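You operate a simulated robot arm through the tools that you are given. There is no shell and no other tool.

You are at the controls of a simulated robot arm. One attempt, no reset.

TASK
Put the blue sleeve beside the turntable into pocket 56, lock it under the nozzle and grease it.
Fine: purple lock rocker on Tight before a quarter turn of the green grease knob.

Only the result counts: the job must be done as asked and must still hold three seconds after the hand-in. Knocking over, shifting, dropping, spilling or breaking anything else fails it.

THE ROBOT
A 6-joint arm with a two-finger parallel gripper, fixed in place. Base frame: the origin is at the foot of the arm, x ahead of it, y to its left, z up. Units: m, rad, N and s.
With the tool pointing down near the work surface it reaches from about 0.34 to 0.76 m from the base axis. Its first joint turns from -1.152 to 1.152 rad. Payload 2.45 kg.
The tool frame sits at the grasp point between the pads (the TCP): z along the fingers, y along the line on which they close. The tips reach 0.024 m beyond it. The gripper opens to 0.068 m. The fingers are 0.017 m wide and 0.01 m thick; the gripper's body (0.04 by 0.07 m) begins 0.041 m behind the TCP.
Orientation is that of the tool frame in the base frame, as a unit quaternion [x, y, z, w]. With the fingers straight down and closing along the base's y, the tool's x points along the base's -x, its y along +y and its z along -z.

THE INTERFACE
- The arm moves only by the tool servo_tool. Its argument "moves" is a list of rows, each an object (a shift or turn left out is 0, a gripper value left out holds the last) with "delta_pos": the shift along the base's x, y, z in m, a list of three; "turn": the turn, a rotation vector about the base's x, y, z in rad, a list of three. In form: [{"delta_pos": [tx, ty, tz], "turn": [wx, wy, wz]}, ...]. A call has 1 to 20 rows; each row is the pose to reach, as a shift and turn from the pose commanded when the call began. "hand" is the closure in counts, from 0 (fully open) to 255 (shut), set as the call begins (left out, the last holds). A row lasts 0.2 s, in which the tool goes at most 0.05 m and 0.15 rad; a call with a longer step from one row to the next is refused whole, and so is a gripper value outside its range. A pose out of reach is approached as far as the arm can. The call stops where the force on the tool passes 40 N (or 10 N more than at its start, if that is more) or the arm is blocked; 0.2 s more then pass. The fingers move at their own pace (about 0.108 m/s each) and stop on an object; they squeeze with about 37 N. The grip force told is the motor's: it shows also when the fingers shut on nothing. Time passes only in rows, and 0.2 s behind the last, so rows that repeat a pose let the fingers close. The reply holds the time, the measured pose of the TCP, the force on the tool along the base axes, the opening and the grip force, in the units named above and with some noise, with the torque about the TCP (base axes, N m) and any sound that the robot's microphone picked up.
- Cameras (640 x 400 px; columns grow to the right, rows downward): "scene" is fixed at [0.1698, 0.4142, 1.4671]; the picture's right is [-0.73, -0.68, 0.00], its down [-0.37, 0.40, -0.83] and it looks along [0.57, -0.61, -0.55] (base axes); focal length 311 px, centre (320, 200). "wrist" rides on the gripper at [0.084, 0.011, -0.075] in the tool frame; the picture's right is [-0.13, 0.99, 0.00], its down [-0.60, -0.08, -0.79] and it looks along [-0.79, -0.10, 0.61] (tool axes); focal length 251 px, centre (320, 200).
- get_image(camera): a new picture of that camera. The clock stands still meanwhile.
- point_at(camera, pixels): for up to 12 pixels [column, row] of the newest picture of that camera ("zoom" is the newest enlarged one), the place [x, y, z] in the base frame of the surface seen there, good to about 0.002 m. The clock stands still meanwhile.
- enlarge(camera, box): a new picture of the part [left, top, right, bottom] of that camera's present view, enlarged. The clock stands still meanwhile.
- finish_job(): hands the job in; it is judged then, once.

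Leave the gripper open and the arm clear of the work at the hand-in unless told otherwise.

The tools are called after ">>>" as a command line: name --argument value ..., lists and objects as JSON in quotes. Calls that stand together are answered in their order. servo_tool: Moves the arm, as the interface text tells. Its arguments: {"type":"object","properties":{"moves":{"type":"array"},"hand":{"type":"number"}},"required":["moves"]} The other tools are called the same way: get_image (camera) takes a picture; point_at (camera, pixels) gives the place of the surface under pixels of a picture; enlarge (camera, box) takes an enlarged picture of a part of a camera's view; finish_job () hands the job in.

At the start:

```text
t: 0.0
position: [0.4456, -0.0408, 1.1922]
ee_rot: [-0.001, 1.0, 0.0, 0.0]
contact_force: [-0.5, 0.1, -1.0]
moment: [0.0, -0.01, -0.01]
opening: 0.0681
gripper_force: 0.0
```

scene: 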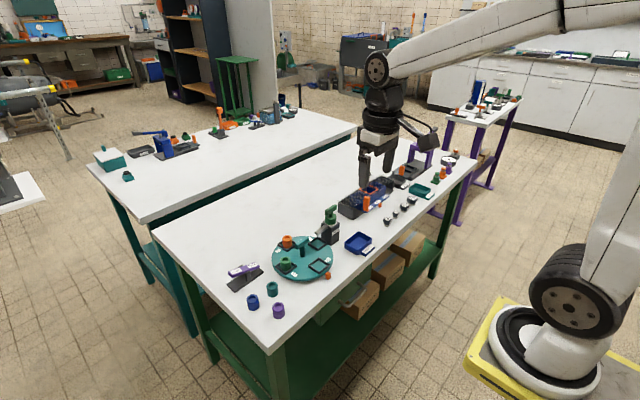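
wrist: 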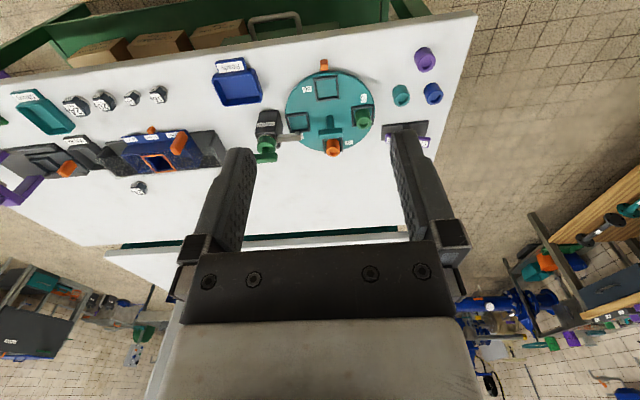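

I see a turntable (teal disc) around scene pixel (302,258), a blue sleeve at (252,301), a purple rocker at (243,270), and a nozzle with a green knob near (330,215). I'll enlarge these areas first.

>>> enlarge --camera "scene" --box '[220, 190, 380, 330]'

>>> enlarge --camera "wrist" --box '[240, 30, 460, 170]'

```text
2.86 times, centred on (300, 260) of scene
```

zoom: 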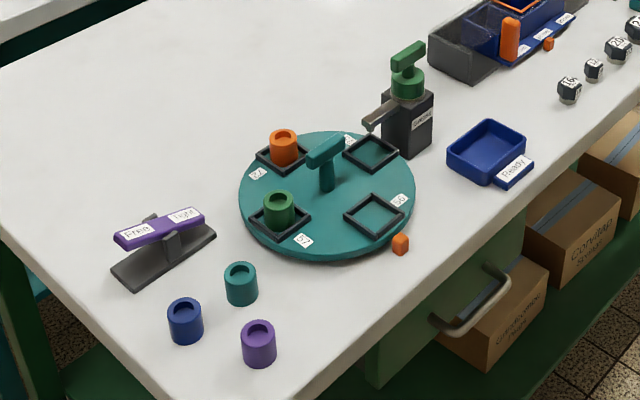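

```text
2.86 times, centred on (350, 100) of wrist
```

zoom: 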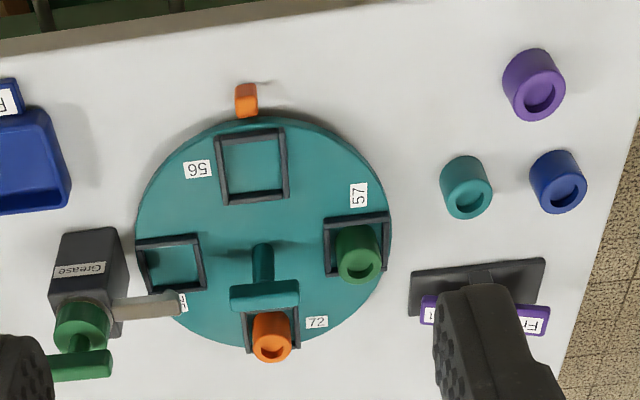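

The pockets are labelled 56 (front, empty), 57 (green sleeve), 72 (orange sleeve), and one more at the nozzle. Next I measure places in the scene view.

>>> enlarge --camera "scene" --box '[262, 200, 352, 290]'

>>> enlarge --camera "scene" --box '[220, 250, 300, 325]'

```text
4.44 times, centred on (307, 245) of scene
```

zoom: 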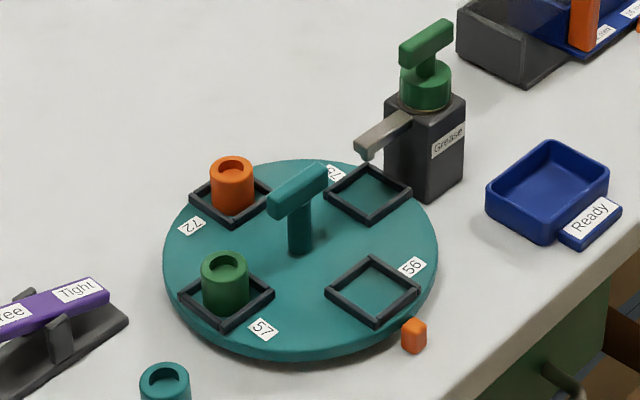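

```text
5.33 times, centred on (260, 288) of scene
```

zoom: 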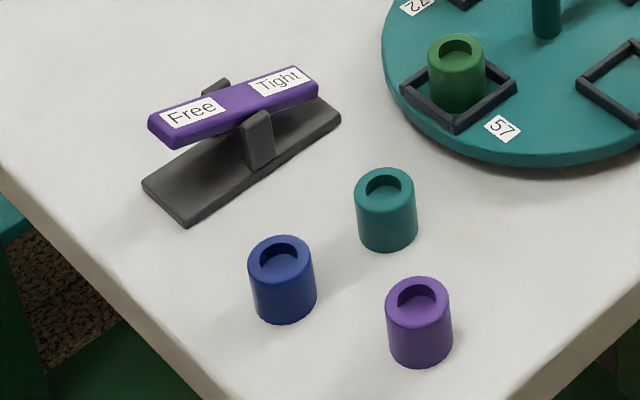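

The newest zoom (centred on 260,288) shows the rocker and the sleeves. I'll probe the blue sleeve top (280,270), sleeve rims, rocker ends and pivot.

>>> point_at --camera "zoom" --pixels '[[281, 240], [252, 258], [310, 260], [281, 268], [285, 318], [165, 118], [310, 78], [235, 100], [150, 185], [330, 118], [300, 345], [388, 175]]'

>>> point_at --camera "scene" --pixels '[[302, 262], [262, 268], [300, 240], [320, 267], [330, 208], [315, 222], [285, 256]]'

```text
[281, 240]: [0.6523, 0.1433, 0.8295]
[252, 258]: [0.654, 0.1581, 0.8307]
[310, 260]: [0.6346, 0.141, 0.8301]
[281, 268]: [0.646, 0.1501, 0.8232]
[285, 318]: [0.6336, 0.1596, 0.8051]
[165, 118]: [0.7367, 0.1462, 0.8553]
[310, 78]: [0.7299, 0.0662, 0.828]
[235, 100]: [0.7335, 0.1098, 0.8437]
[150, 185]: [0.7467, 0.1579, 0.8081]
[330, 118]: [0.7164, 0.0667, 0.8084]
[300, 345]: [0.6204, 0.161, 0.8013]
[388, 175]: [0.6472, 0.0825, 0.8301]
```

```text
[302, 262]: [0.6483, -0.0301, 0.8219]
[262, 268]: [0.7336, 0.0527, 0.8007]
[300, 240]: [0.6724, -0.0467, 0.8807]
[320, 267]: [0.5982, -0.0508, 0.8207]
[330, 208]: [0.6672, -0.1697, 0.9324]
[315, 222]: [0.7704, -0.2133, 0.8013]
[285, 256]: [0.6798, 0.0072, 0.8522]
```

The rocker's Tight end is low (z 0.828) and its Free end is high (0.855), so it seems to be on Tight now. Next I zoom on the turntable to measure pockets, handle, nozzle and knob.

>>> enlarge --camera "scene" --box '[262, 200, 352, 290]'

>>> point_at --camera "zoom" --pixels '[[375, 257], [420, 286], [372, 325], [327, 290], [372, 290], [412, 267], [367, 168], [410, 194], [368, 223], [326, 195], [367, 195], [413, 335]]'

>>> point_at --camera "zoom" --pixels '[[275, 205], [322, 170], [298, 190], [300, 245], [164, 250], [436, 230], [300, 352], [405, 55], [448, 28], [428, 40], [425, 95], [368, 148]]'

>>> point_at --camera "zoom" --pixels '[[366, 155], [400, 122], [225, 256], [203, 265], [247, 264], [225, 270], [232, 160], [233, 175], [333, 173], [385, 100], [462, 98], [425, 190]]'

```text
4.44 times, centred on (307, 245) of scene
```

zoom: 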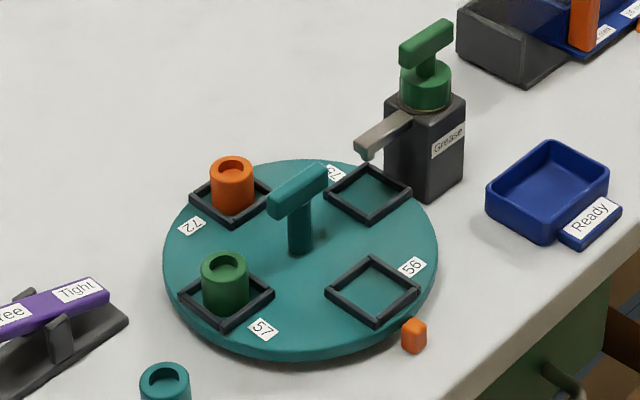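

```text
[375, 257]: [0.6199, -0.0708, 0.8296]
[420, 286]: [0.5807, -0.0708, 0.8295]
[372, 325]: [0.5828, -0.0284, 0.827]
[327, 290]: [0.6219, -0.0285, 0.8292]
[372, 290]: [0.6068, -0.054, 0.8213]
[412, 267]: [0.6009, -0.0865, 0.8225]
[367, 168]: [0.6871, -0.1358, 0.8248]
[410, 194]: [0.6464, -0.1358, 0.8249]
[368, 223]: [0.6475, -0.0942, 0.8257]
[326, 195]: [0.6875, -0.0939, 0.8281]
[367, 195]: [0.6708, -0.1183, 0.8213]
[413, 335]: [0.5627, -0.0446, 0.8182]
```

```text
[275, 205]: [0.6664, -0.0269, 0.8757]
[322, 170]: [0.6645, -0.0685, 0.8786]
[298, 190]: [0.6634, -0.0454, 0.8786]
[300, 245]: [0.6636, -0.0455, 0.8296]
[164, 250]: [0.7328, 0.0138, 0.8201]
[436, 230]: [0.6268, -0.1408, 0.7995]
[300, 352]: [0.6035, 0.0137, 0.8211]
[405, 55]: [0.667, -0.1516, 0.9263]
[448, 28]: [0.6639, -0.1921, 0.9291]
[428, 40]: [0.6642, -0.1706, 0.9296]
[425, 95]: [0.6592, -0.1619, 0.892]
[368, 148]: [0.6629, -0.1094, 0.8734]
```

```text
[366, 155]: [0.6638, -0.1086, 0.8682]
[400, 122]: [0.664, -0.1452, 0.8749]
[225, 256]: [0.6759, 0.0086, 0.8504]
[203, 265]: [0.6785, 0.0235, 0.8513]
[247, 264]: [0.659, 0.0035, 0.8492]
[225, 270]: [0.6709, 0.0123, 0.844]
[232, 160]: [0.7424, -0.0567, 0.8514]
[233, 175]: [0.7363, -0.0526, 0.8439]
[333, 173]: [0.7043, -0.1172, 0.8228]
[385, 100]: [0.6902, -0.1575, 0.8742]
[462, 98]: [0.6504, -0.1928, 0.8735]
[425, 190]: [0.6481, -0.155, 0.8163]
```

Pocket 56 centre is about (0.601, -0.050), disc centre about (0.666, -0.047), nozzle tip about (0.665, -0.11). So the table must turn +90° (counter-clockwise from above). I now measure the three loose sleeves for finger clearance.

>>> enlarge --camera "scene" --box '[225, 260, 305, 325]'

```text
6.15 times, centred on (265, 292) of scene
```

zoom: 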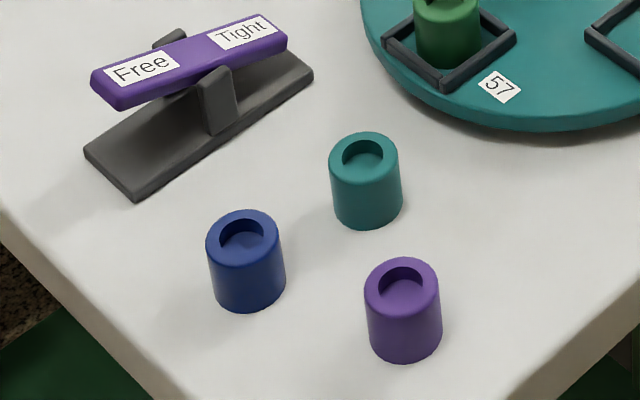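

Blue sleeve rim spans columns 206–280 at rows 210–268; teal 330–400; purple 365–440. I'll probe those rim points.

>>> point_at --camera "zoom" --pixels '[[209, 239], [277, 237], [243, 212], [243, 266], [333, 160], [396, 158], [364, 134], [368, 287], [436, 284], [402, 259], [243, 240], [404, 310]]'

>>> point_at --camera "zoom" --pixels '[[96, 75], [118, 102], [263, 17], [285, 42], [190, 60], [215, 80], [90, 152], [135, 195], [310, 75], [175, 35], [118, 85], [265, 28]]'

```text
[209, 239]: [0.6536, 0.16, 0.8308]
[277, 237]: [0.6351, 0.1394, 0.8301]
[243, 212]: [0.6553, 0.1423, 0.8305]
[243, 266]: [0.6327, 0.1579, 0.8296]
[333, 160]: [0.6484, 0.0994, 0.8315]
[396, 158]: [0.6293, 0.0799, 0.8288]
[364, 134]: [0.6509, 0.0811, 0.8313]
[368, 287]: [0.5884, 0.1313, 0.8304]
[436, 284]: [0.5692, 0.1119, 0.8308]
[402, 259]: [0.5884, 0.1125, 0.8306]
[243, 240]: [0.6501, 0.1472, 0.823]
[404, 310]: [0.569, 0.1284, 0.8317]
```

```text
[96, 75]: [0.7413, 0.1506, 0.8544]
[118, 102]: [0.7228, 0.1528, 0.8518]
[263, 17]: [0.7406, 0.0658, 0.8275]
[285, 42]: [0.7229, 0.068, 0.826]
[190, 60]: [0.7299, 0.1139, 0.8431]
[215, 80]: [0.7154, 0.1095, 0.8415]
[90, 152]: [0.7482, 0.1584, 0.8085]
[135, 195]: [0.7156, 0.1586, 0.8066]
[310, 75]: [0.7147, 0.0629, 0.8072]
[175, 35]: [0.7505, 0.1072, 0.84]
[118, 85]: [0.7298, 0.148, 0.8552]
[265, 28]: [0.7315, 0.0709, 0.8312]
```

Blue sleeve centre is about (0.644, 0.150), radius 0.0145, top z 0.830. Teal (0.639, 0.090) and purple (0.579, 0.122) are neighbours, so closing along x gives the best clearance. I move above the blue sleeve at z 0.92 while turning the tool −90° about z.

>>> servo_tool --hand 0 --moves '[{"delta_pos": [0.01655, 0.01588, -0.0226], "turn": [0, 0, -0.1309]}, {"delta_pos": [0.0331, 0.03175, -0.0453], "turn": [0, 0, -0.2618]}, {"delta_pos": [0.04965, 0.04763, -0.068], "turn": [0, 0, -0.3927]}, {"delta_pos": [0.0662, 0.0635, -0.0907], "turn": [0, 0, -0.5236]}, {"delta_pos": [0.08275, 0.07938, -0.1134], "turn": [0, 0, -0.6545]}, {"delta_pos": [0.0993, 0.09525, -0.136], "turn": [0, 0, -0.7854]}, {"delta_pos": [0.11585, 0.11113, -0.1587], "turn": [0, 0, -0.9163]}, {"delta_pos": [0.1324, 0.127, -0.1814], "turn": [0, 0, -1.0472]}, {"delta_pos": [0.14895, 0.14288, -0.2041], "turn": [0, 0, -1.1781]}, {"delta_pos": [0.1655, 0.15875, -0.2268], "turn": [0, 0, -1.309]}, {"delta_pos": [0.18205, 0.17463, -0.2494], "turn": [0, 0, -1.4399]}, {"delta_pos": [0.1986, 0.1905, -0.2722], "turn": [0, 0, -1.5708]}, {"delta_pos": [0.1986, 0.1905, -0.2722], "turn": [0, 0, -1.5708]}]'

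```text
t: 2.8
position: [0.6452, 0.1498, 0.9195]
ee_rot: [0.708, 0.706, 0.001, 0.0]
contact_force: [-0.2, -0.6, -0.1]
moment: [0.0, 0.01, 0.0]
opening: 0.0681
gripper_force: 0.2
```

The tool is at (0.645, 0.150, 0.92), closing along x. I take pictures from the wrist and scene to check alignment over the blue sleeve.

>>> get_image --camera "wrist"

>>> get_image --camera "scene"

```text
taken
```

wrist: 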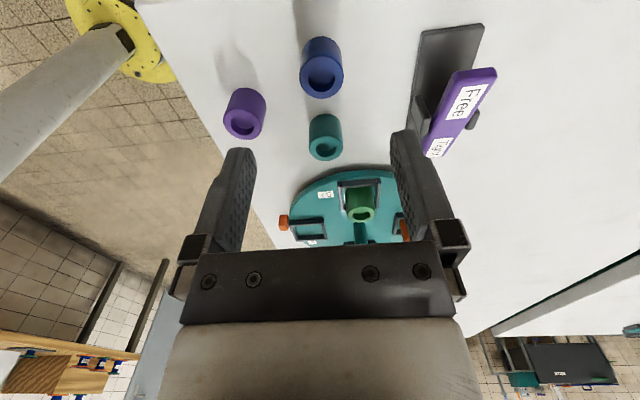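

```text
taken
```

scene: 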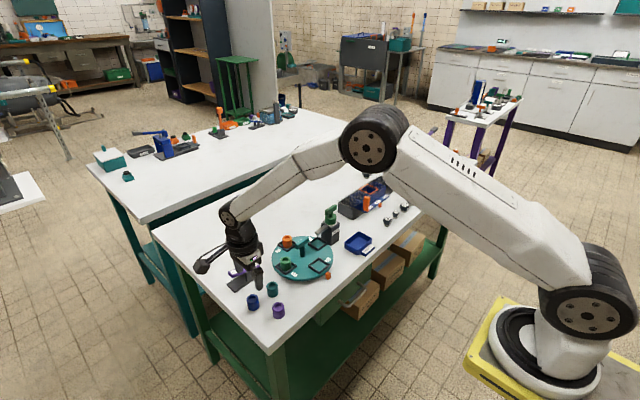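

The blue sleeve is at wrist pixel (321,75), very near where the TCP axis should meet it (320,82). I verify with point_at on the rim.

>>> enlarge --camera "wrist" --box '[270, 20, 370, 110]'

```text
4.44 times, centred on (320, 65) of wrist
```

zoom: 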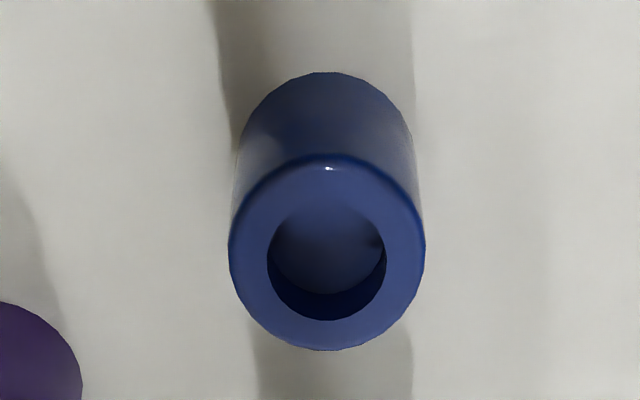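

The rim in the zoom spans (232,250) to (422,250), top at about (325,160), bottom at (325,347). I probe these.

>>> point_at --camera "zoom" --pixels '[[235, 250], [420, 250], [325, 165], [325, 343], [250, 200], [405, 300], [405, 200], [250, 300]]'

```text
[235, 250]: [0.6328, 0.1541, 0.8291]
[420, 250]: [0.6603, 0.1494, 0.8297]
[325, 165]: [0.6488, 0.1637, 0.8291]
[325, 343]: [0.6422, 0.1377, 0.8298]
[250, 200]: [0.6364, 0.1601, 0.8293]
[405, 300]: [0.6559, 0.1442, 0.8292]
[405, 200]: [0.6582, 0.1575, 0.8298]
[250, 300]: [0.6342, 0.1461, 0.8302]
```

Centre about (0.6455, 0.151), diameter 0.028: the tool is aligned. I descend 0.0835 m to z 0.836, then close.

>>> servo_tool --hand 0 --moves '[{"delta_pos": [0.0003, 0.001, -0.03]}, {"delta_pos": [0.0003, 0.001, -0.06]}, {"delta_pos": [0.0003, 0.001, -0.075]}, {"delta_pos": [0.0003, 0.001, -0.0835]}, {"delta_pos": [0.0003, 0.001, -0.0835]}]'

>>> servo_tool --hand 255 --moves '[{"delta_pos": [0, 0, 0]}, {"delta_pos": [0, 0, 0]}, {"delta_pos": [0, 0, 0]}]'

```text
t: 4.0
position: [0.6462, 0.1496, 0.8364]
ee_rot: [0.707, 0.707, -0.001, 0.0]
contact_force: [0.3, 0.5, 0.6]
moment: [-0.02, -0.04, -0.03]
opening: 0.0682
gripper_force: 0.1
```

```text
t: 4.8
position: [0.6462, 0.1489, 0.8367]
ee_rot: [0.707, 0.708, 0.0, 0.0]
contact_force: [0.4, 0.1, 0.3]
moment: [-0.02, -0.01, 0.0]
opening: 0.0285
gripper_force: 36.8
```

The sleeve is held (opening 0.0285). I lift 0.10 m and carry it above pocket 56 at (0.601, -0.050), turning the tool back +90° so it closes along y.

>>> servo_tool --hand 255 --moves '[{"delta_pos": [0, 0, 0.02]}, {"delta_pos": [0, 0, 0.06]}, {"delta_pos": [0, 0, 0.1]}, {"delta_pos": [-0.0037, -0.0165, 0.1], "turn": [0, 0, 0.1309]}, {"delta_pos": [-0.0075, -0.0331, 0.1], "turn": [0, 0, 0.2618]}, {"delta_pos": [-0.0112, -0.0496, 0.1], "turn": [0, 0, 0.3927]}, {"delta_pos": [-0.015, -0.0662, 0.1], "turn": [0, 0, 0.5236]}, {"delta_pos": [-0.0187, -0.0827, 0.1], "turn": [0, 0, 0.6545]}, {"delta_pos": [-0.0225, -0.0993, 0.1], "turn": [0, 0, 0.7854]}, {"delta_pos": [-0.0262, -0.1158, 0.1], "turn": [0, 0, 0.9163]}, {"delta_pos": [-0.03, -0.1323, 0.1], "turn": [0, 0, 1.0472]}, {"delta_pos": [-0.0337, -0.1489, 0.1], "turn": [0, 0, 1.1781]}, {"delta_pos": [-0.0375, -0.1654, 0.1], "turn": [0, 0, 1.309]}, {"delta_pos": [-0.0412, -0.182, 0.1], "turn": [0, 0, 1.4399]}, {"delta_pos": [-0.0449, -0.1985, 0.1], "turn": [0, 0, 1.5708]}, {"delta_pos": [-0.0449, -0.1985, 0.1], "turn": [0, 0, 1.5708]}]'

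>>> get_image --camera "wrist"

>>> enlarge --camera "scene" --box '[242, 190, 372, 290]'

```text
t: 8.2
position: [0.6004, -0.0486, 0.937]
ee_rot: [-0.001, 1.0, 0.0, 0.0]
contact_force: [0.4, 0.8, 0.0]
moment: [0.02, -0.03, -0.01]
opening: 0.0002
gripper_force: 23.7
```

```text
taken
```

wrist: 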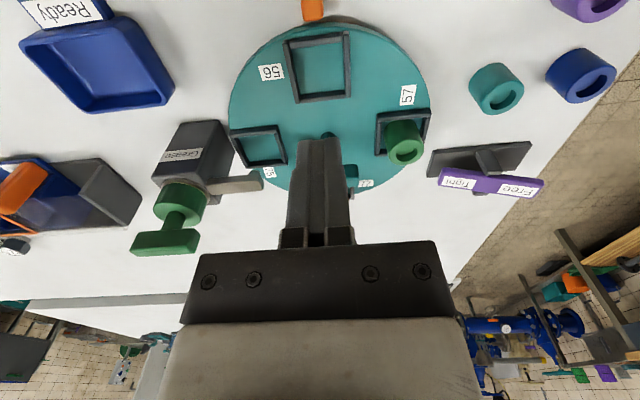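

```text
4.00 times, centred on (307, 240) of scene
```

zoom: 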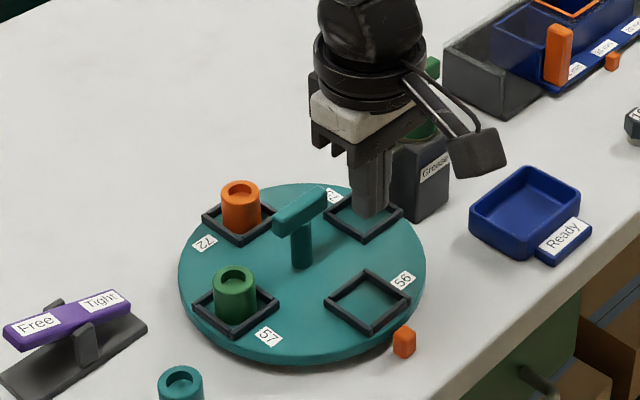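

The fingers are shut on nothing (opening 0.0002): the sleeve slipped out, and it's seen at wrist (580,75). I check where it stands and whether it's upright.

>>> enlarge --camera "scene" --box '[225, 260, 305, 325]'

>>> point_at --camera "zoom" --pixels '[[209, 239], [277, 237], [243, 212], [243, 266], [333, 160], [396, 158], [364, 134], [368, 287], [436, 284], [402, 259]]'

```text
6.15 times, centred on (265, 292) of scene
```

zoom: 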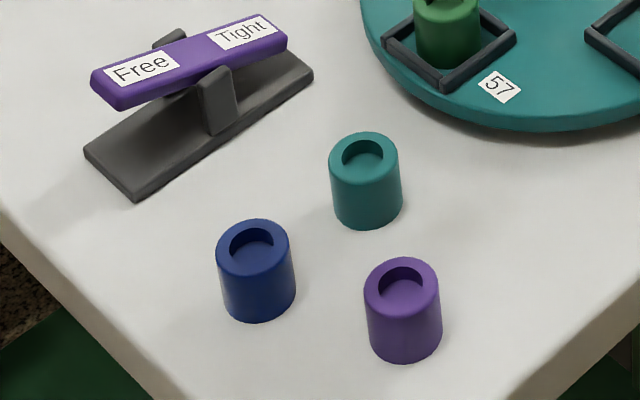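

```text
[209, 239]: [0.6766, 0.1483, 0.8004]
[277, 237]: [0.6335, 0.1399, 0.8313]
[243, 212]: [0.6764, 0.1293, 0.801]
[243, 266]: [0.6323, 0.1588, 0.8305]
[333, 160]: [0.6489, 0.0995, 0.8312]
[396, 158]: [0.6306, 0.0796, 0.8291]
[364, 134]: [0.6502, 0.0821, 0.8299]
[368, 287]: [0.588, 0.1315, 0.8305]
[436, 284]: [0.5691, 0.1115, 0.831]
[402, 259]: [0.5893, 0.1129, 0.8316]
```

The blue sleeve still stands upright, shifted slightly (rim now columns 217–291, rows 220–277). I probe its rim again.

>>> point_at --camera "zoom" --pixels '[[220, 248], [288, 246], [254, 222], [254, 275], [230, 228], [280, 268], [254, 250], [256, 318]]'

```text
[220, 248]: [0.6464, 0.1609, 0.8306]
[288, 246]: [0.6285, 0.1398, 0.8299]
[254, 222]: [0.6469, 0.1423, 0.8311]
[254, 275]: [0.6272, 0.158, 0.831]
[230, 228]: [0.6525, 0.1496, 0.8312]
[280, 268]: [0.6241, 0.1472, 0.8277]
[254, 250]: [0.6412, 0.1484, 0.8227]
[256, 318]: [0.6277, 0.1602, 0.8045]
```

The sleeve now stands at about (0.638, 0.150). I return above it with the tool at −90° again, the hand opened to about 0.05 m, and will grasp deeper and lift more slowly.

>>> servo_tool --hand 60 --moves '[{"delta_pos": [0.0032, 0.0166, -0.001], "turn": [0, 0, -0.1309]}, {"delta_pos": [0.0064, 0.0332, -0.003], "turn": [0, 0, -0.2618]}, {"delta_pos": [0.0096, 0.0498, -0.004], "turn": [0, 0, -0.3927]}, {"delta_pos": [0.0128, 0.0664, -0.006], "turn": [0, 0, -0.5236]}, {"delta_pos": [0.016, 0.083, -0.007], "turn": [0, 0, -0.6545]}, {"delta_pos": [0.0192, 0.0996, -0.009], "turn": [0, 0, -0.7854]}, {"delta_pos": [0.0224, 0.1162, -0.01], "turn": [0, 0, -0.9163]}, {"delta_pos": [0.0256, 0.1328, -0.012], "turn": [0, 0, -1.0472]}, {"delta_pos": [0.0288, 0.1494, -0.013], "turn": [0, 0, -1.1781]}, {"delta_pos": [0.032, 0.166, -0.014], "turn": [0, 0, -1.309]}, {"delta_pos": [0.0352, 0.1826, -0.016], "turn": [0, 0, -1.4399]}, {"delta_pos": [0.0384, 0.1996, -0.017], "turn": [0, 0, -1.5708]}, {"delta_pos": [0.0384, 0.1996, -0.017], "turn": [0, 0, -1.5708]}]'

>>> enlarge --camera "wrist" --box '[240, 20, 400, 160]'

```text
t: 11.0
position: [0.6394, 0.1514, 0.9196]
ee_rot: [0.708, 0.706, 0.0, 0.001]
contact_force: [0.6, 0.1, -0.3]
moment: [0.04, -0.04, 0.01]
opening: 0.0521
gripper_force: 0.1
```

```text
2.86 times, centred on (320, 90) of wrist
```

zoom: 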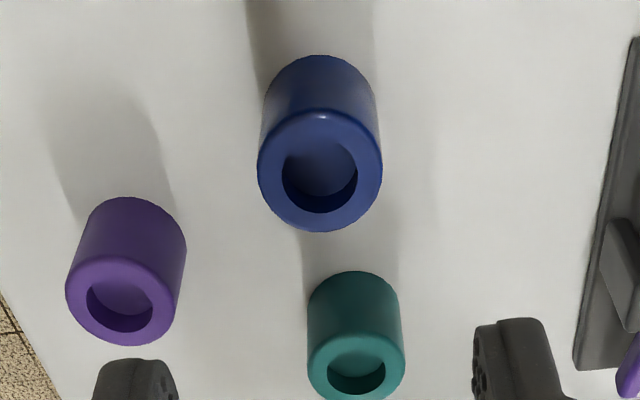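

The blue rim in this zoom spans columns 258–382 at row 170 and rows 109–231. I probe it.

>>> point_at --camera "zoom" --pixels '[[261, 170], [379, 170], [320, 113], [320, 228], [278, 128], [362, 212], [362, 128], [278, 212], [320, 165], [320, 60], [372, 90], [268, 90]]'

```text
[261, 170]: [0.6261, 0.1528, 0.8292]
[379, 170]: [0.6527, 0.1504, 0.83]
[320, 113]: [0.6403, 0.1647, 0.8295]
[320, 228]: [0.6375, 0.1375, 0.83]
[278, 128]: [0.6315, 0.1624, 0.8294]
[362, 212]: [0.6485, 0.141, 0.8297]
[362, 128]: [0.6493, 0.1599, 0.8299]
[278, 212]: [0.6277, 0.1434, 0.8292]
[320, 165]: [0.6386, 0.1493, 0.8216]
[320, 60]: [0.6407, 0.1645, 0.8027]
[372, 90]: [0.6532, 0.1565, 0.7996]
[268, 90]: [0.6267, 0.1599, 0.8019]
```

Sleeve centre (0.6392, 0.1515) matches the TCP. I descend to z 0.829 (tips about 5 mm above the table), then close with more time.

>>> servo_tool --hand 60 --moves '[{"delta_pos": [0, 0, -0.03]}, {"delta_pos": [0, 0, -0.06]}, {"delta_pos": [0, 0, -0.08]}, {"delta_pos": [0, 0, -0.0905]}, {"delta_pos": [0, 0, -0.0905]}]'

>>> servo_tool --hand 255 --moves '[{"delta_pos": [0, 0, 0]}, {"delta_pos": [0, 0, 0]}, {"delta_pos": [0, 0, 0]}, {"delta_pos": [0, 0, 0]}, {"delta_pos": [0, 0, 0]}]'

>>> servo_tool --hand 255 --moves '[{"delta_pos": [0, 0, 0.002]}, {"delta_pos": [0, 0, 0.004]}, {"delta_pos": [0, 0, 0.006]}, {"delta_pos": [0, 0, 0.008]}, {"delta_pos": [0, 0, 0.01]}]'

>>> get_image --camera "wrist"

```text
t: 12.2
position: [0.6398, 0.15, 0.8296]
ee_rot: [0.706, 0.708, 0.0, -0.001]
contact_force: [0.0, -0.1, -0.3]
moment: [-0.02, 0.01, -0.01]
opening: 0.0521
gripper_force: 0.1
```

```text
t: 13.4
position: [0.6396, 0.1507, 0.83]
ee_rot: [0.707, 0.707, 0.0, 0.0]
contact_force: [0.3, -0.1, -0.1]
moment: [0.02, 0.03, -0.02]
opening: 0.0286
gripper_force: 37.1
```

```text
t: 14.6
position: [0.639, 0.1516, 0.8401]
ee_rot: [0.707, 0.707, -0.001, 0.0]
contact_force: [0.2, 0.3, -0.7]
moment: [0.01, 0.01, 0.0]
opening: 0.0287
gripper_force: 37.2
```

```text
taken
```

wrist: 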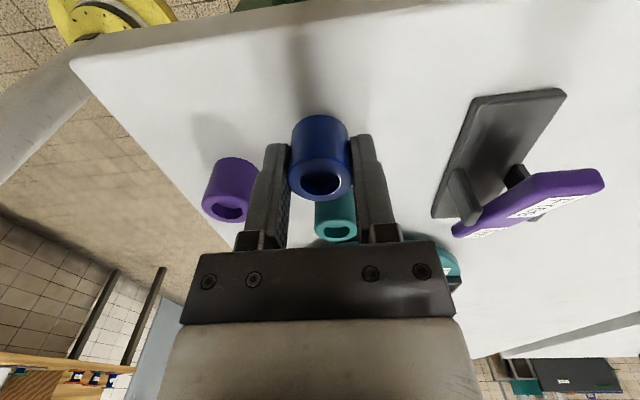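

The grip holds (opening 0.0287, 37 N) after 10 mm of lift. I lift another 20 mm slowly and check from the scene camera.

>>> servo_tool --hand 255 --moves '[{"delta_pos": [0, 0, 0.004]}, {"delta_pos": [0, 0, 0.008]}, {"delta_pos": [0, 0, 0.012]}, {"delta_pos": [0, 0, 0.016]}, {"delta_pos": [0, 0, 0.02]}]'

>>> enlarge --camera "scene" --box '[205, 230, 305, 325]'

>>> enlarge --camera "wrist" --box '[220, 80, 420, 260]'

```text
t: 15.8
position: [0.6386, 0.1513, 0.8596]
ee_rot: [0.708, 0.707, 0.0, -0.001]
contact_force: [0.2, -0.4, -0.8]
moment: [-0.01, 0.0, 0.0]
opening: 0.0288
gripper_force: 37.0
```

```text
4.21 times, centred on (255, 278) of scene
```

zoom: 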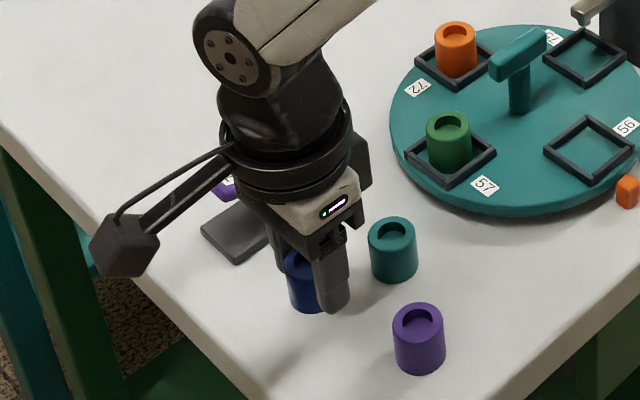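

```text
2.22 times, centred on (320, 170) of wrist
```

zoom: 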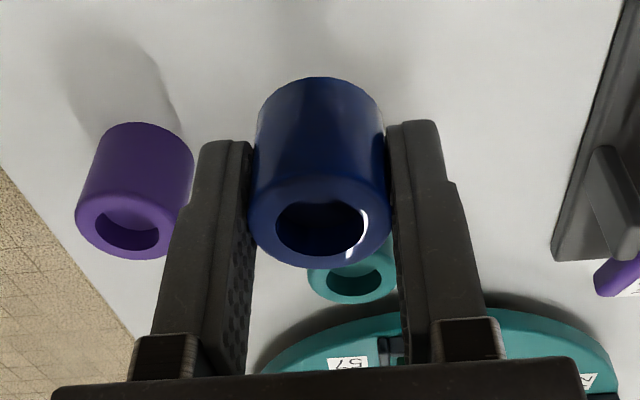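

The sleeve is clear of the table, held steady. I lift 60 mm at moderate speed, then carry it above pocket 56 at about (0.602, -0.049, 0.92), turning +90°.

>>> servo_tool --hand 255 --moves '[{"delta_pos": [0, 0, 0.015]}, {"delta_pos": [0, 0, 0.03]}, {"delta_pos": [0, 0, 0.045]}, {"delta_pos": [0, 0, 0.06]}, {"delta_pos": [-0.0023, -0.0125, 0.06], "turn": [0, 0, 0.0982]}, {"delta_pos": [-0.0045, -0.025, 0.06], "turn": [0, 0, 0.1963]}, {"delta_pos": [-0.0068, -0.0375, 0.06], "turn": [0, 0, 0.2945]}, {"delta_pos": [-0.009, -0.05, 0.06], "turn": [0, 0, 0.3927]}, {"delta_pos": [-0.0113, -0.0624, 0.06], "turn": [0, 0, 0.4909]}, {"delta_pos": [-0.0135, -0.0749, 0.06], "turn": [0, 0, 0.589]}, {"delta_pos": [-0.0158, -0.0874, 0.06], "turn": [0, 0, 0.6872]}, {"delta_pos": [-0.018, -0.0999, 0.06], "turn": [0, 0, 0.7854]}, {"delta_pos": [-0.0203, -0.1124, 0.06], "turn": [0, 0, 0.8836]}, {"delta_pos": [-0.0225, -0.1249, 0.06], "turn": [0, 0, 0.9817]}, {"delta_pos": [-0.0248, -0.1374, 0.06], "turn": [0, 0, 1.0799]}, {"delta_pos": [-0.027, -0.1499, 0.06], "turn": [0, 0, 1.1781]}, {"delta_pos": [-0.0293, -0.1623, 0.06], "turn": [0, 0, 1.2763]}, {"delta_pos": [-0.0315, -0.1748, 0.06], "turn": [0, 0, 1.3744]}, {"delta_pos": [-0.0338, -0.1873, 0.06], "turn": [0, 0, 1.4726]}, {"delta_pos": [-0.036, -0.1998, 0.06], "turn": [0, 0, 1.5708]}]'

>>> get_image --camera "wrist"

```text
t: 20.0
position: [0.6029, -0.0481, 0.9208]
ee_rot: [-0.001, 1.0, 0.0, 0.001]
contact_force: [-0.1, 0.5, -0.4]
moment: [0.03, -0.04, -0.02]
opening: 0.0291
gripper_force: 37.1
```

```text
taken
```

wrist: 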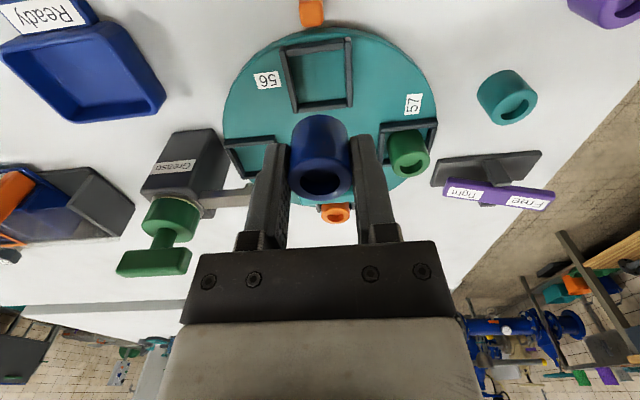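

The sleeve is still held, now above the disc; pocket 56 appears at wrist (317,75). I zoom to measure the pocket precisely.

>>> enlarge --camera "wrist" --box '[250, 20, 390, 130]'

```text
3.64 times, centred on (320, 75) of wrist
```

zoom: 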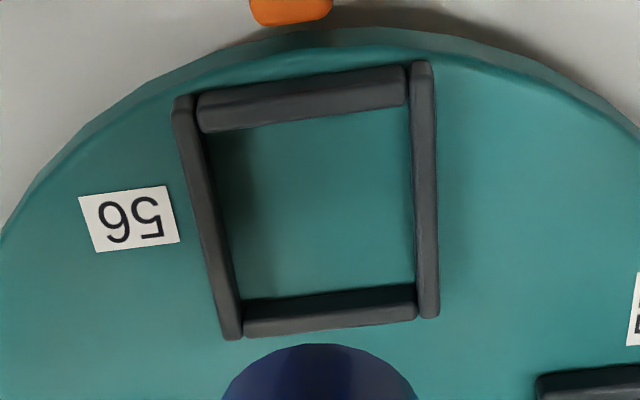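

The pocket walls: left (205,215), right (424,190), near (302,90), far (330,318). I probe their top faces.

>>> point_at --camera "zoom" --pixels '[[205, 215], [424, 190], [302, 88], [330, 320], [184, 108], [421, 72], [430, 312], [233, 333], [310, 200], [195, 160], [423, 130], [225, 280]]'

```text
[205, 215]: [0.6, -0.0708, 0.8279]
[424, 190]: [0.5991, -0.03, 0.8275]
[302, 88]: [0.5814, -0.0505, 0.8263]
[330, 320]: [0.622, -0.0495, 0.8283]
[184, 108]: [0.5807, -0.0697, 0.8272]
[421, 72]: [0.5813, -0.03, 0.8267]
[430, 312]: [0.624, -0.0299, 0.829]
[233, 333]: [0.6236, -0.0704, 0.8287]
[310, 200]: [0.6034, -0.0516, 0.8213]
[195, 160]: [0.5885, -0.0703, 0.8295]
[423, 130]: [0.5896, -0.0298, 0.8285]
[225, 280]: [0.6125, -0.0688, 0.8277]
```

Pocket centre (0.602, -0.050), inner about 36 mm. I now probe the held sleeve's rim to see where it sits relative to the TCP.

>>> enlarge --camera "wrist" --box '[270, 100, 370, 220]'

```text
3.33 times, centred on (320, 160) of wrist
```

zoom: 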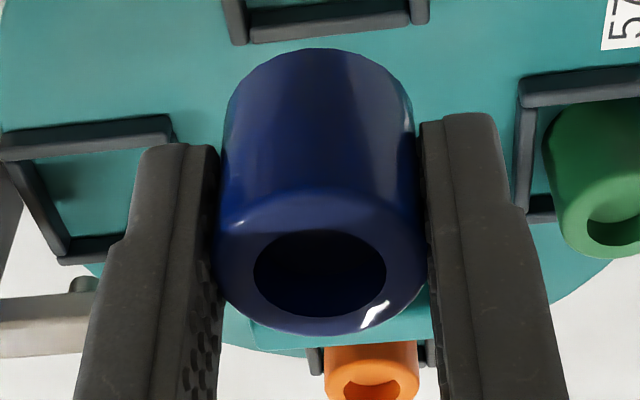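

The held sleeve's rim spans about (222,262) to (422,262), rows 210–332. I probe it.

>>> point_at --camera "zoom" --pixels '[[235, 270], [405, 270], [320, 222], [320, 326], [250, 230], [390, 305], [320, 52], [260, 75], [385, 80]]'

```text
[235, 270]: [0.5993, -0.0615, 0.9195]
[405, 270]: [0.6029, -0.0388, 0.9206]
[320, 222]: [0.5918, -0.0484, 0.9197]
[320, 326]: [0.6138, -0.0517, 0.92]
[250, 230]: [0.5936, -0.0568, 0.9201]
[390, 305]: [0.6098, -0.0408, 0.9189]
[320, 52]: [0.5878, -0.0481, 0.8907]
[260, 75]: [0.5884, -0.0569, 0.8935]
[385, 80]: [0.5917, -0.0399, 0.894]
```

The sleeve is centred on the TCP (bottom about 0.031 below it), nearly right over the pocket; I correct by (-0.0005, -0.0013) and lower 0.066 m slowly, so its bottom is about 2 mm above the pocket floor.

>>> servo_tool --hand 255 --moves '[{"delta_pos": [-0.0005, -0.0013, -0.012]}, {"delta_pos": [-0.0005, -0.0013, -0.024]}, {"delta_pos": [-0.0005, -0.0013, -0.036]}, {"delta_pos": [-0.0005, -0.0013, -0.046]}, {"delta_pos": [-0.0005, -0.0013, -0.054]}, {"delta_pos": [-0.0005, -0.0013, -0.06]}, {"delta_pos": [-0.0005, -0.0013, -0.064]}, {"delta_pos": [-0.0005, -0.0013, -0.066]}, {"delta_pos": [-0.0005, -0.0013, -0.066]}]'

>>> enlarge --camera "scene" --box '[262, 200, 362, 290]'

>>> get_image --camera "wrist"

```text
t: 22.0
position: [0.6028, -0.0494, 0.854]
ee_rot: [0.0, 1.0, 0.0, 0.001]
contact_force: [0.9, -0.3, -0.6]
moment: [0.0, 0.01, 0.0]
opening: 0.0285
gripper_force: 36.9
```

```text
4.44 times, centred on (312, 245) of scene
```

zoom: 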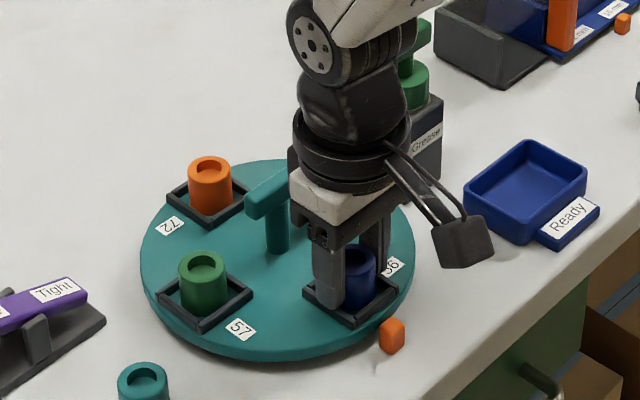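

```text
taken
```

wrist: 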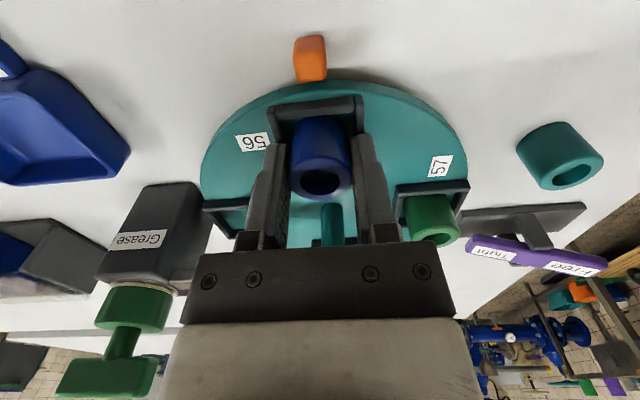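

The sleeve's bottom is inside the walls of pocket 56, no contact force. I open to about 0.052 m to let it settle, then rise straight up.

>>> servo_tool --hand 60 --moves '[{"delta_pos": [0, 0, 0]}, {"delta_pos": [0, 0, 0]}, {"delta_pos": [0, 0, 0]}]'

>>> servo_tool --hand 60 --moves '[{"delta_pos": [0, 0, 0.01]}, {"delta_pos": [0, 0, 0.03]}, {"delta_pos": [0, 0, 0.06]}, {"delta_pos": [0, 0, 0.1]}, {"delta_pos": [0, 0, 0.1]}]'

>>> get_image --camera "wrist"

>>> enlarge --camera "scene" --box '[262, 200, 362, 290]'

```text
t: 22.8
position: [0.6033, -0.0502, 0.8536]
ee_rot: [0.0, 1.0, 0.0, -0.001]
contact_force: [-0.7, 0.4, -0.7]
moment: [0.0, -0.01, 0.0]
opening: 0.052
gripper_force: 0.1
```

```text
t: 24.0
position: [0.6023, -0.0499, 0.9554]
ee_rot: [0.0, 1.0, 0.001, 0.0]
contact_force: [-0.5, -0.7, -0.1]
moment: [0.0, -0.01, 0.0]
opening: 0.0522
gripper_force: 0.0
```

```text
taken
```

wrist: 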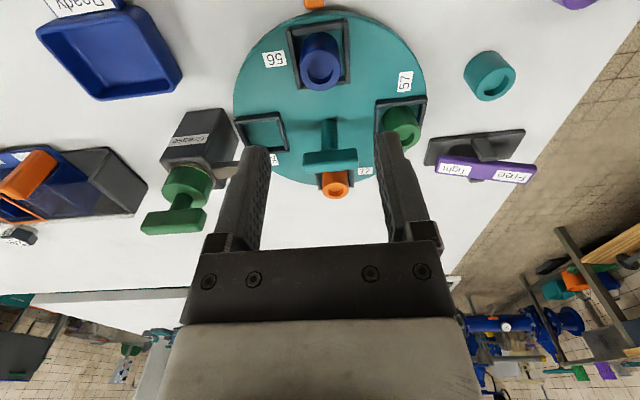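

```text
4.44 times, centred on (312, 245) of scene
```

zoom: 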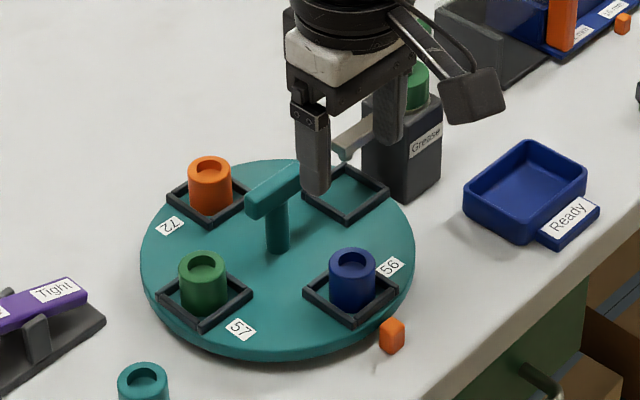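

The blue sleeve sits upright in pocket 56. Next I close the fingers and go above the rocker's raised Free end at about (0.733, 0.143), z 0.93.

>>> servo_tool --hand 255 --moves '[{"delta_pos": [0.0163, 0.0241, 0.0]}, {"delta_pos": [0.0327, 0.0482, 0.0]}, {"delta_pos": [0.049, 0.0723, 0.0]}, {"delta_pos": [0.0654, 0.0965, 0.0]}, {"delta_pos": [0.0817, 0.1206, -0.005]}, {"delta_pos": [0.098, 0.1447, -0.012]}, {"delta_pos": [0.1144, 0.1688, -0.02]}, {"delta_pos": [0.1307, 0.1929, -0.0254]}, {"delta_pos": [0.1307, 0.1929, -0.0254]}]'

>>> get_image --camera "wrist"

>>> enlarge --camera "scene" --box '[205, 215, 305, 310]'

```text
t: 26.0
position: [0.733, 0.1423, 0.9274]
ee_rot: [-0.001, 1.0, 0.001, 0.001]
contact_force: [-0.1, 0.2, -0.4]
moment: [0.0, 0.03, 0.0]
opening: 0.0
gripper_force: 23.1
```

```text
taken
```

wrist: 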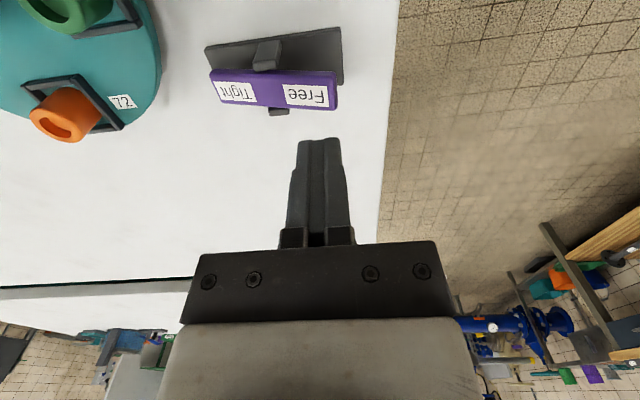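

```text
4.21 times, centred on (255, 262) of scene
```

zoom: 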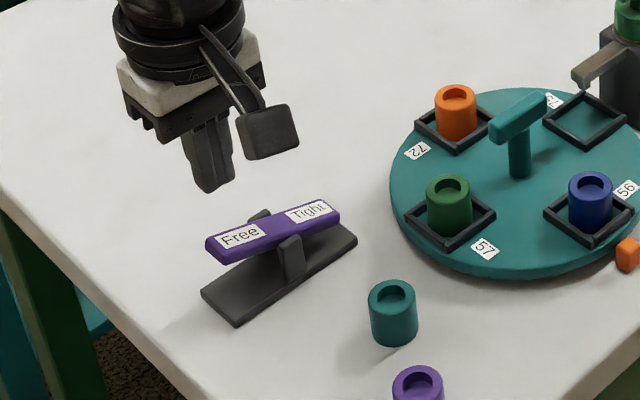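

The fingers are above the Free label (wrist pixel (307,97)). I check the bar's exact edges before pressing.

>>> enlarge --camera "wrist" --box '[195, 20, 355, 130]'

```text
3.64 times, centred on (275, 75) of wrist
```

zoom: 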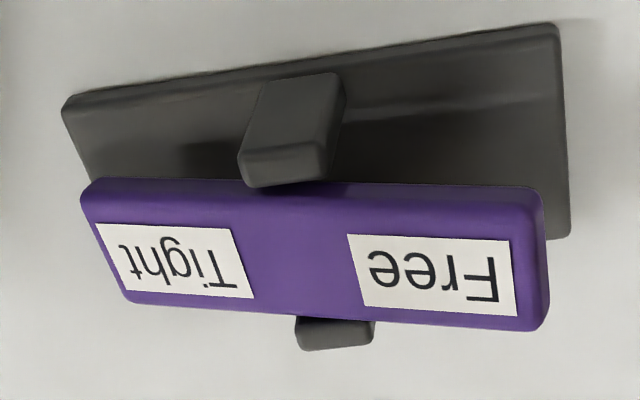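

I probe the bar top: Free label centre (435,275), far edge (440,322), near edge (440,222), Tight label centre (175,262), ends and pivot.

>>> point_at --camera "zoom" --pixels '[[435, 275], [440, 320], [440, 222], [175, 262], [170, 300], [170, 215], [535, 280], [110, 250], [300, 260], [300, 215], [300, 305], [290, 165]]'

```text
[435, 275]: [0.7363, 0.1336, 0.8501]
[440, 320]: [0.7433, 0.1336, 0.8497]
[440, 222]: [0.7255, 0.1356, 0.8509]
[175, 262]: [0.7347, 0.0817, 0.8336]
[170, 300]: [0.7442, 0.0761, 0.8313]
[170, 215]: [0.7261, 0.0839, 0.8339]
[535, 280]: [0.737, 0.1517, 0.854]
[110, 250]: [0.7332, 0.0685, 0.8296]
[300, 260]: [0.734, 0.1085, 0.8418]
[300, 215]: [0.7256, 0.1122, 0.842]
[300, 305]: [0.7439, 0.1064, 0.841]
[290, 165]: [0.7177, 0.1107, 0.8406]
```

Bar spans x 0.725–0.744, y 0.066–0.154, pivot y about 0.110; the fingers are over it. I press down: fast to z 0.882, then slow to about 0.853.

>>> servo_tool --hand 255 --moves '[{"delta_pos": [0.001, 0, -0.02]}, {"delta_pos": [0.001, 0, -0.04]}, {"delta_pos": [0.001, 0, -0.046]}, {"delta_pos": [0.001, 0, -0.05]}, {"delta_pos": [0.001, 0, -0.054]}, {"delta_pos": [0.001, 0, -0.058]}, {"delta_pos": [0.001, 0, -0.062]}, {"delta_pos": [0.001, 0, -0.065]}, {"delta_pos": [0.001, 0, -0.068]}, {"delta_pos": [0.001, 0, -0.071]}, {"delta_pos": [0.001, 0, -0.073]}, {"delta_pos": [0.001, 0, -0.073]}]'

>>> enlarge --camera "scene" --box '[205, 215, 305, 310]'

```text
t: 28.6
position: [0.7354, 0.1427, 0.8584]
ee_rot: [-0.001, 1.0, 0.0, 0.001]
contact_force: [-18.2, -2.2, 27.7]
moment: [-0.34, 0.44, -0.17]
opening: 0.0
gripper_force: 23.8
```

```text
4.21 times, centred on (255, 262) of scene
```

zoom: 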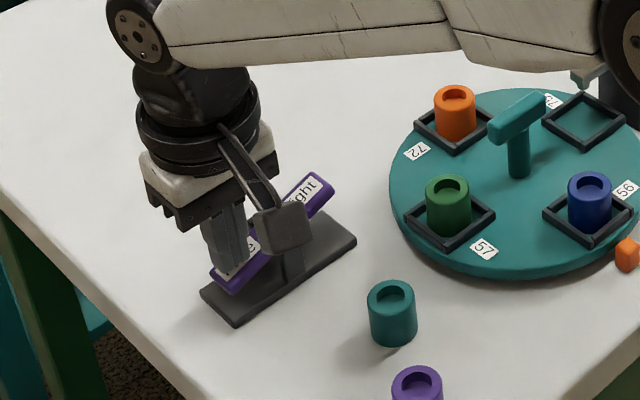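

The rocker has tipped to Free (Free end down, 28 N at its stop). I rise and look.

>>> servo_tool --hand 255 --moves '[{"delta_pos": [-0.001, 0, 0.01]}, {"delta_pos": [-0.002, 0, 0.03]}, {"delta_pos": [-0.002, 0, 0.06]}, {"delta_pos": [-0.002, 0, 0.1]}, {"delta_pos": [-0.002, 0, 0.1]}]'

>>> enlarge --camera "scene" --box '[205, 215, 305, 310]'

>>> point_at --camera "zoom" --pixels '[[215, 275], [325, 185], [205, 290], [350, 240], [270, 235]]'

```text
t: 29.8
position: [0.7325, 0.1431, 0.9555]
ee_rot: [0.0, 1.0, 0.0, 0.001]
contact_force: [0.3, -0.7, 0.4]
moment: [0.02, 0.03, 0.03]
opening: 0.0
gripper_force: 23.7
```

```text
4.21 times, centred on (255, 262) of scene
```

zoom: 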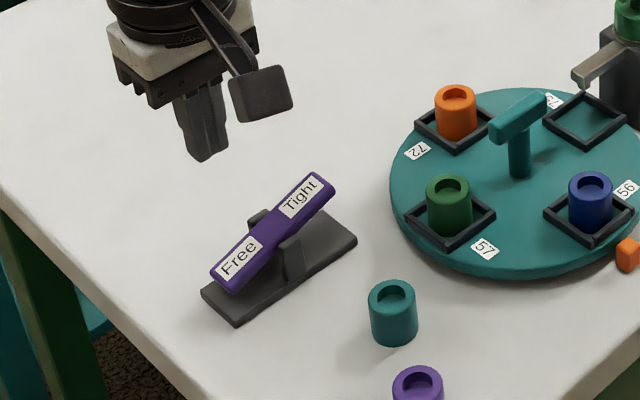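

```text
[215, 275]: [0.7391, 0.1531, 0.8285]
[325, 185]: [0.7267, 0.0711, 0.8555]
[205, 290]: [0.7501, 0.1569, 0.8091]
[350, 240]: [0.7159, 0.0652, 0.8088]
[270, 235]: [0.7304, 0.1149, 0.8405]
```

The rocker rests on Free. Now I go above the turntable's T-handle at (0.667, -0.049), turning the tool −90° so it closes across the bar (along x), hand opened to 0.052 m.

>>> servo_tool --hand 60 --moves '[{"delta_pos": [-0.0055, -0.016, 0.0], "turn": [0, 0, -0.1309]}, {"delta_pos": [-0.011, -0.032, 0.0], "turn": [0, 0, -0.2618]}, {"delta_pos": [-0.0164, -0.048, 0.0], "turn": [0, 0, -0.3927]}, {"delta_pos": [-0.0219, -0.064, 0.0], "turn": [0, 0, -0.5236]}, {"delta_pos": [-0.0274, -0.08, 0.0], "turn": [0, 0, -0.6545]}, {"delta_pos": [-0.0329, -0.096, 0.0], "turn": [0, 0, -0.7854]}, {"delta_pos": [-0.0383, -0.112, 0.0], "turn": [0, 0, -0.9163]}, {"delta_pos": [-0.0438, -0.128, 0.0], "turn": [0, 0, -1.0472]}, {"delta_pos": [-0.0493, -0.144, 0.0], "turn": [0, 0, -1.1781]}, {"delta_pos": [-0.0548, -0.16, 0.0], "turn": [0, 0, -1.309]}, {"delta_pos": [-0.0602, -0.176, 0.0], "turn": [0, 0, -1.4399]}, {"delta_pos": [-0.0657, -0.1922, 0.0], "turn": [0, 0, -1.5708]}, {"delta_pos": [-0.0657, -0.1922, 0.0], "turn": [0, 0, -1.5708]}]'

>>> get_image --camera "wrist"

>>> enlarge --camera "wrist" --box '[240, 30, 400, 160]'

```text
t: 32.6
position: [0.6654, -0.0503, 0.9551]
ee_rot: [0.708, 0.706, 0.0, 0.0]
contact_force: [0.5, -0.2, -0.5]
moment: [-0.03, -0.02, 0.01]
opening: 0.0522
gripper_force: 0.1
```

```text
taken
```

wrist: 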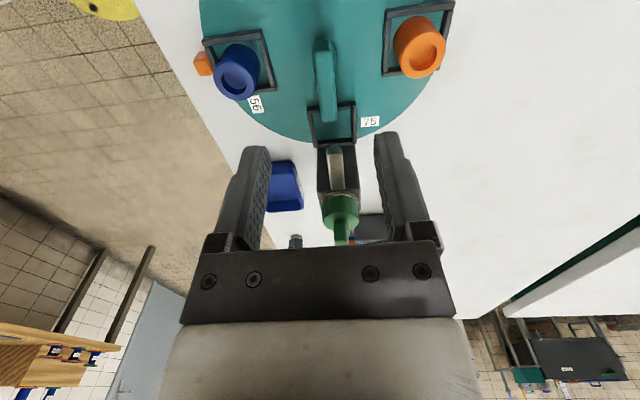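

```text
3.08 times, centred on (320, 95) of wrist
```

zoom: 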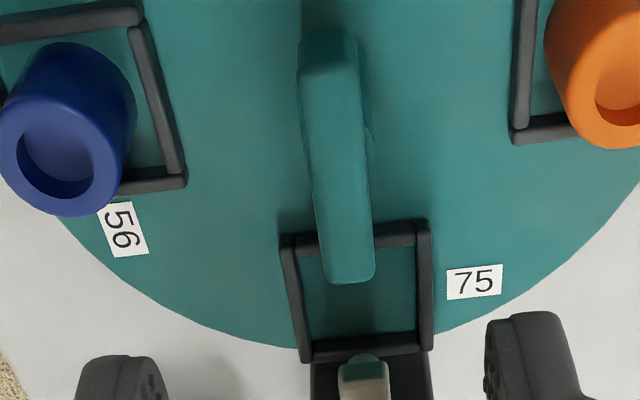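

I see the T-bar in the zoom from (328,50) to (348,280). I probe its top, edges and ends.

>>> point_at --camera "zoom" --pixels '[[335, 170], [312, 170], [362, 170], [330, 80], [345, 265], [305, 90], [354, 90], [325, 260], [370, 265], [328, 50], [348, 277], [350, 40]]'

```text
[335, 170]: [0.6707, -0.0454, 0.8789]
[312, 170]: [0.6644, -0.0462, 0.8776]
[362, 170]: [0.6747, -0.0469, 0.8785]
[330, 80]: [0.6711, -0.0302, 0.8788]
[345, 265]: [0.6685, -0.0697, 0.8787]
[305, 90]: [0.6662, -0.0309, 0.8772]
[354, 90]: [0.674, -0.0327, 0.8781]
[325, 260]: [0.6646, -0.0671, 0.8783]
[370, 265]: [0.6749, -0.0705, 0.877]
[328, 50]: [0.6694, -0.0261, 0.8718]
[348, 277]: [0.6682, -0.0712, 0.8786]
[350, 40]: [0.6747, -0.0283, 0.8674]
```

The bar's centre is about (0.669, -0.049), width about 10 mm, top z 0.878. I shift +0.0032 in x and lower to z 0.872 (tips 0.848), then close on the bar.

>>> servo_tool --hand 60 --moves '[{"delta_pos": [0.0032, 0, -0.02]}, {"delta_pos": [0.0032, 0, -0.045]}, {"delta_pos": [0.0032, 0, -0.065]}, {"delta_pos": [0.0032, 0, -0.0826]}, {"delta_pos": [0.0032, 0, -0.0826]}]'

>>> get_image --camera "wrist"

```text
t: 33.8
position: [0.6702, -0.0484, 0.8728]
ee_rot: [0.707, 0.707, 0.0, -0.001]
contact_force: [0.5, 0.2, 0.1]
moment: [-0.01, 0.0, 0.02]
opening: 0.0519
gripper_force: 0.1
```

```text
taken
```

wrist: 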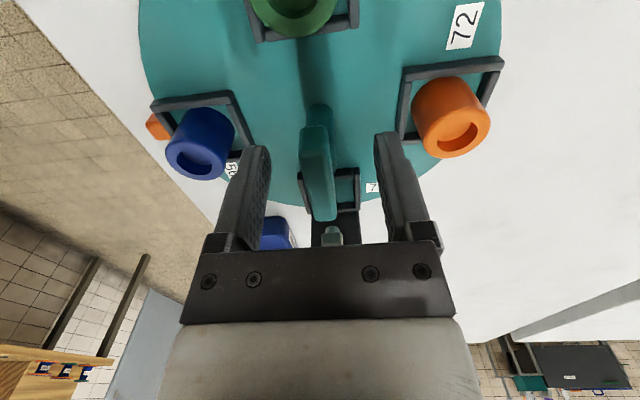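

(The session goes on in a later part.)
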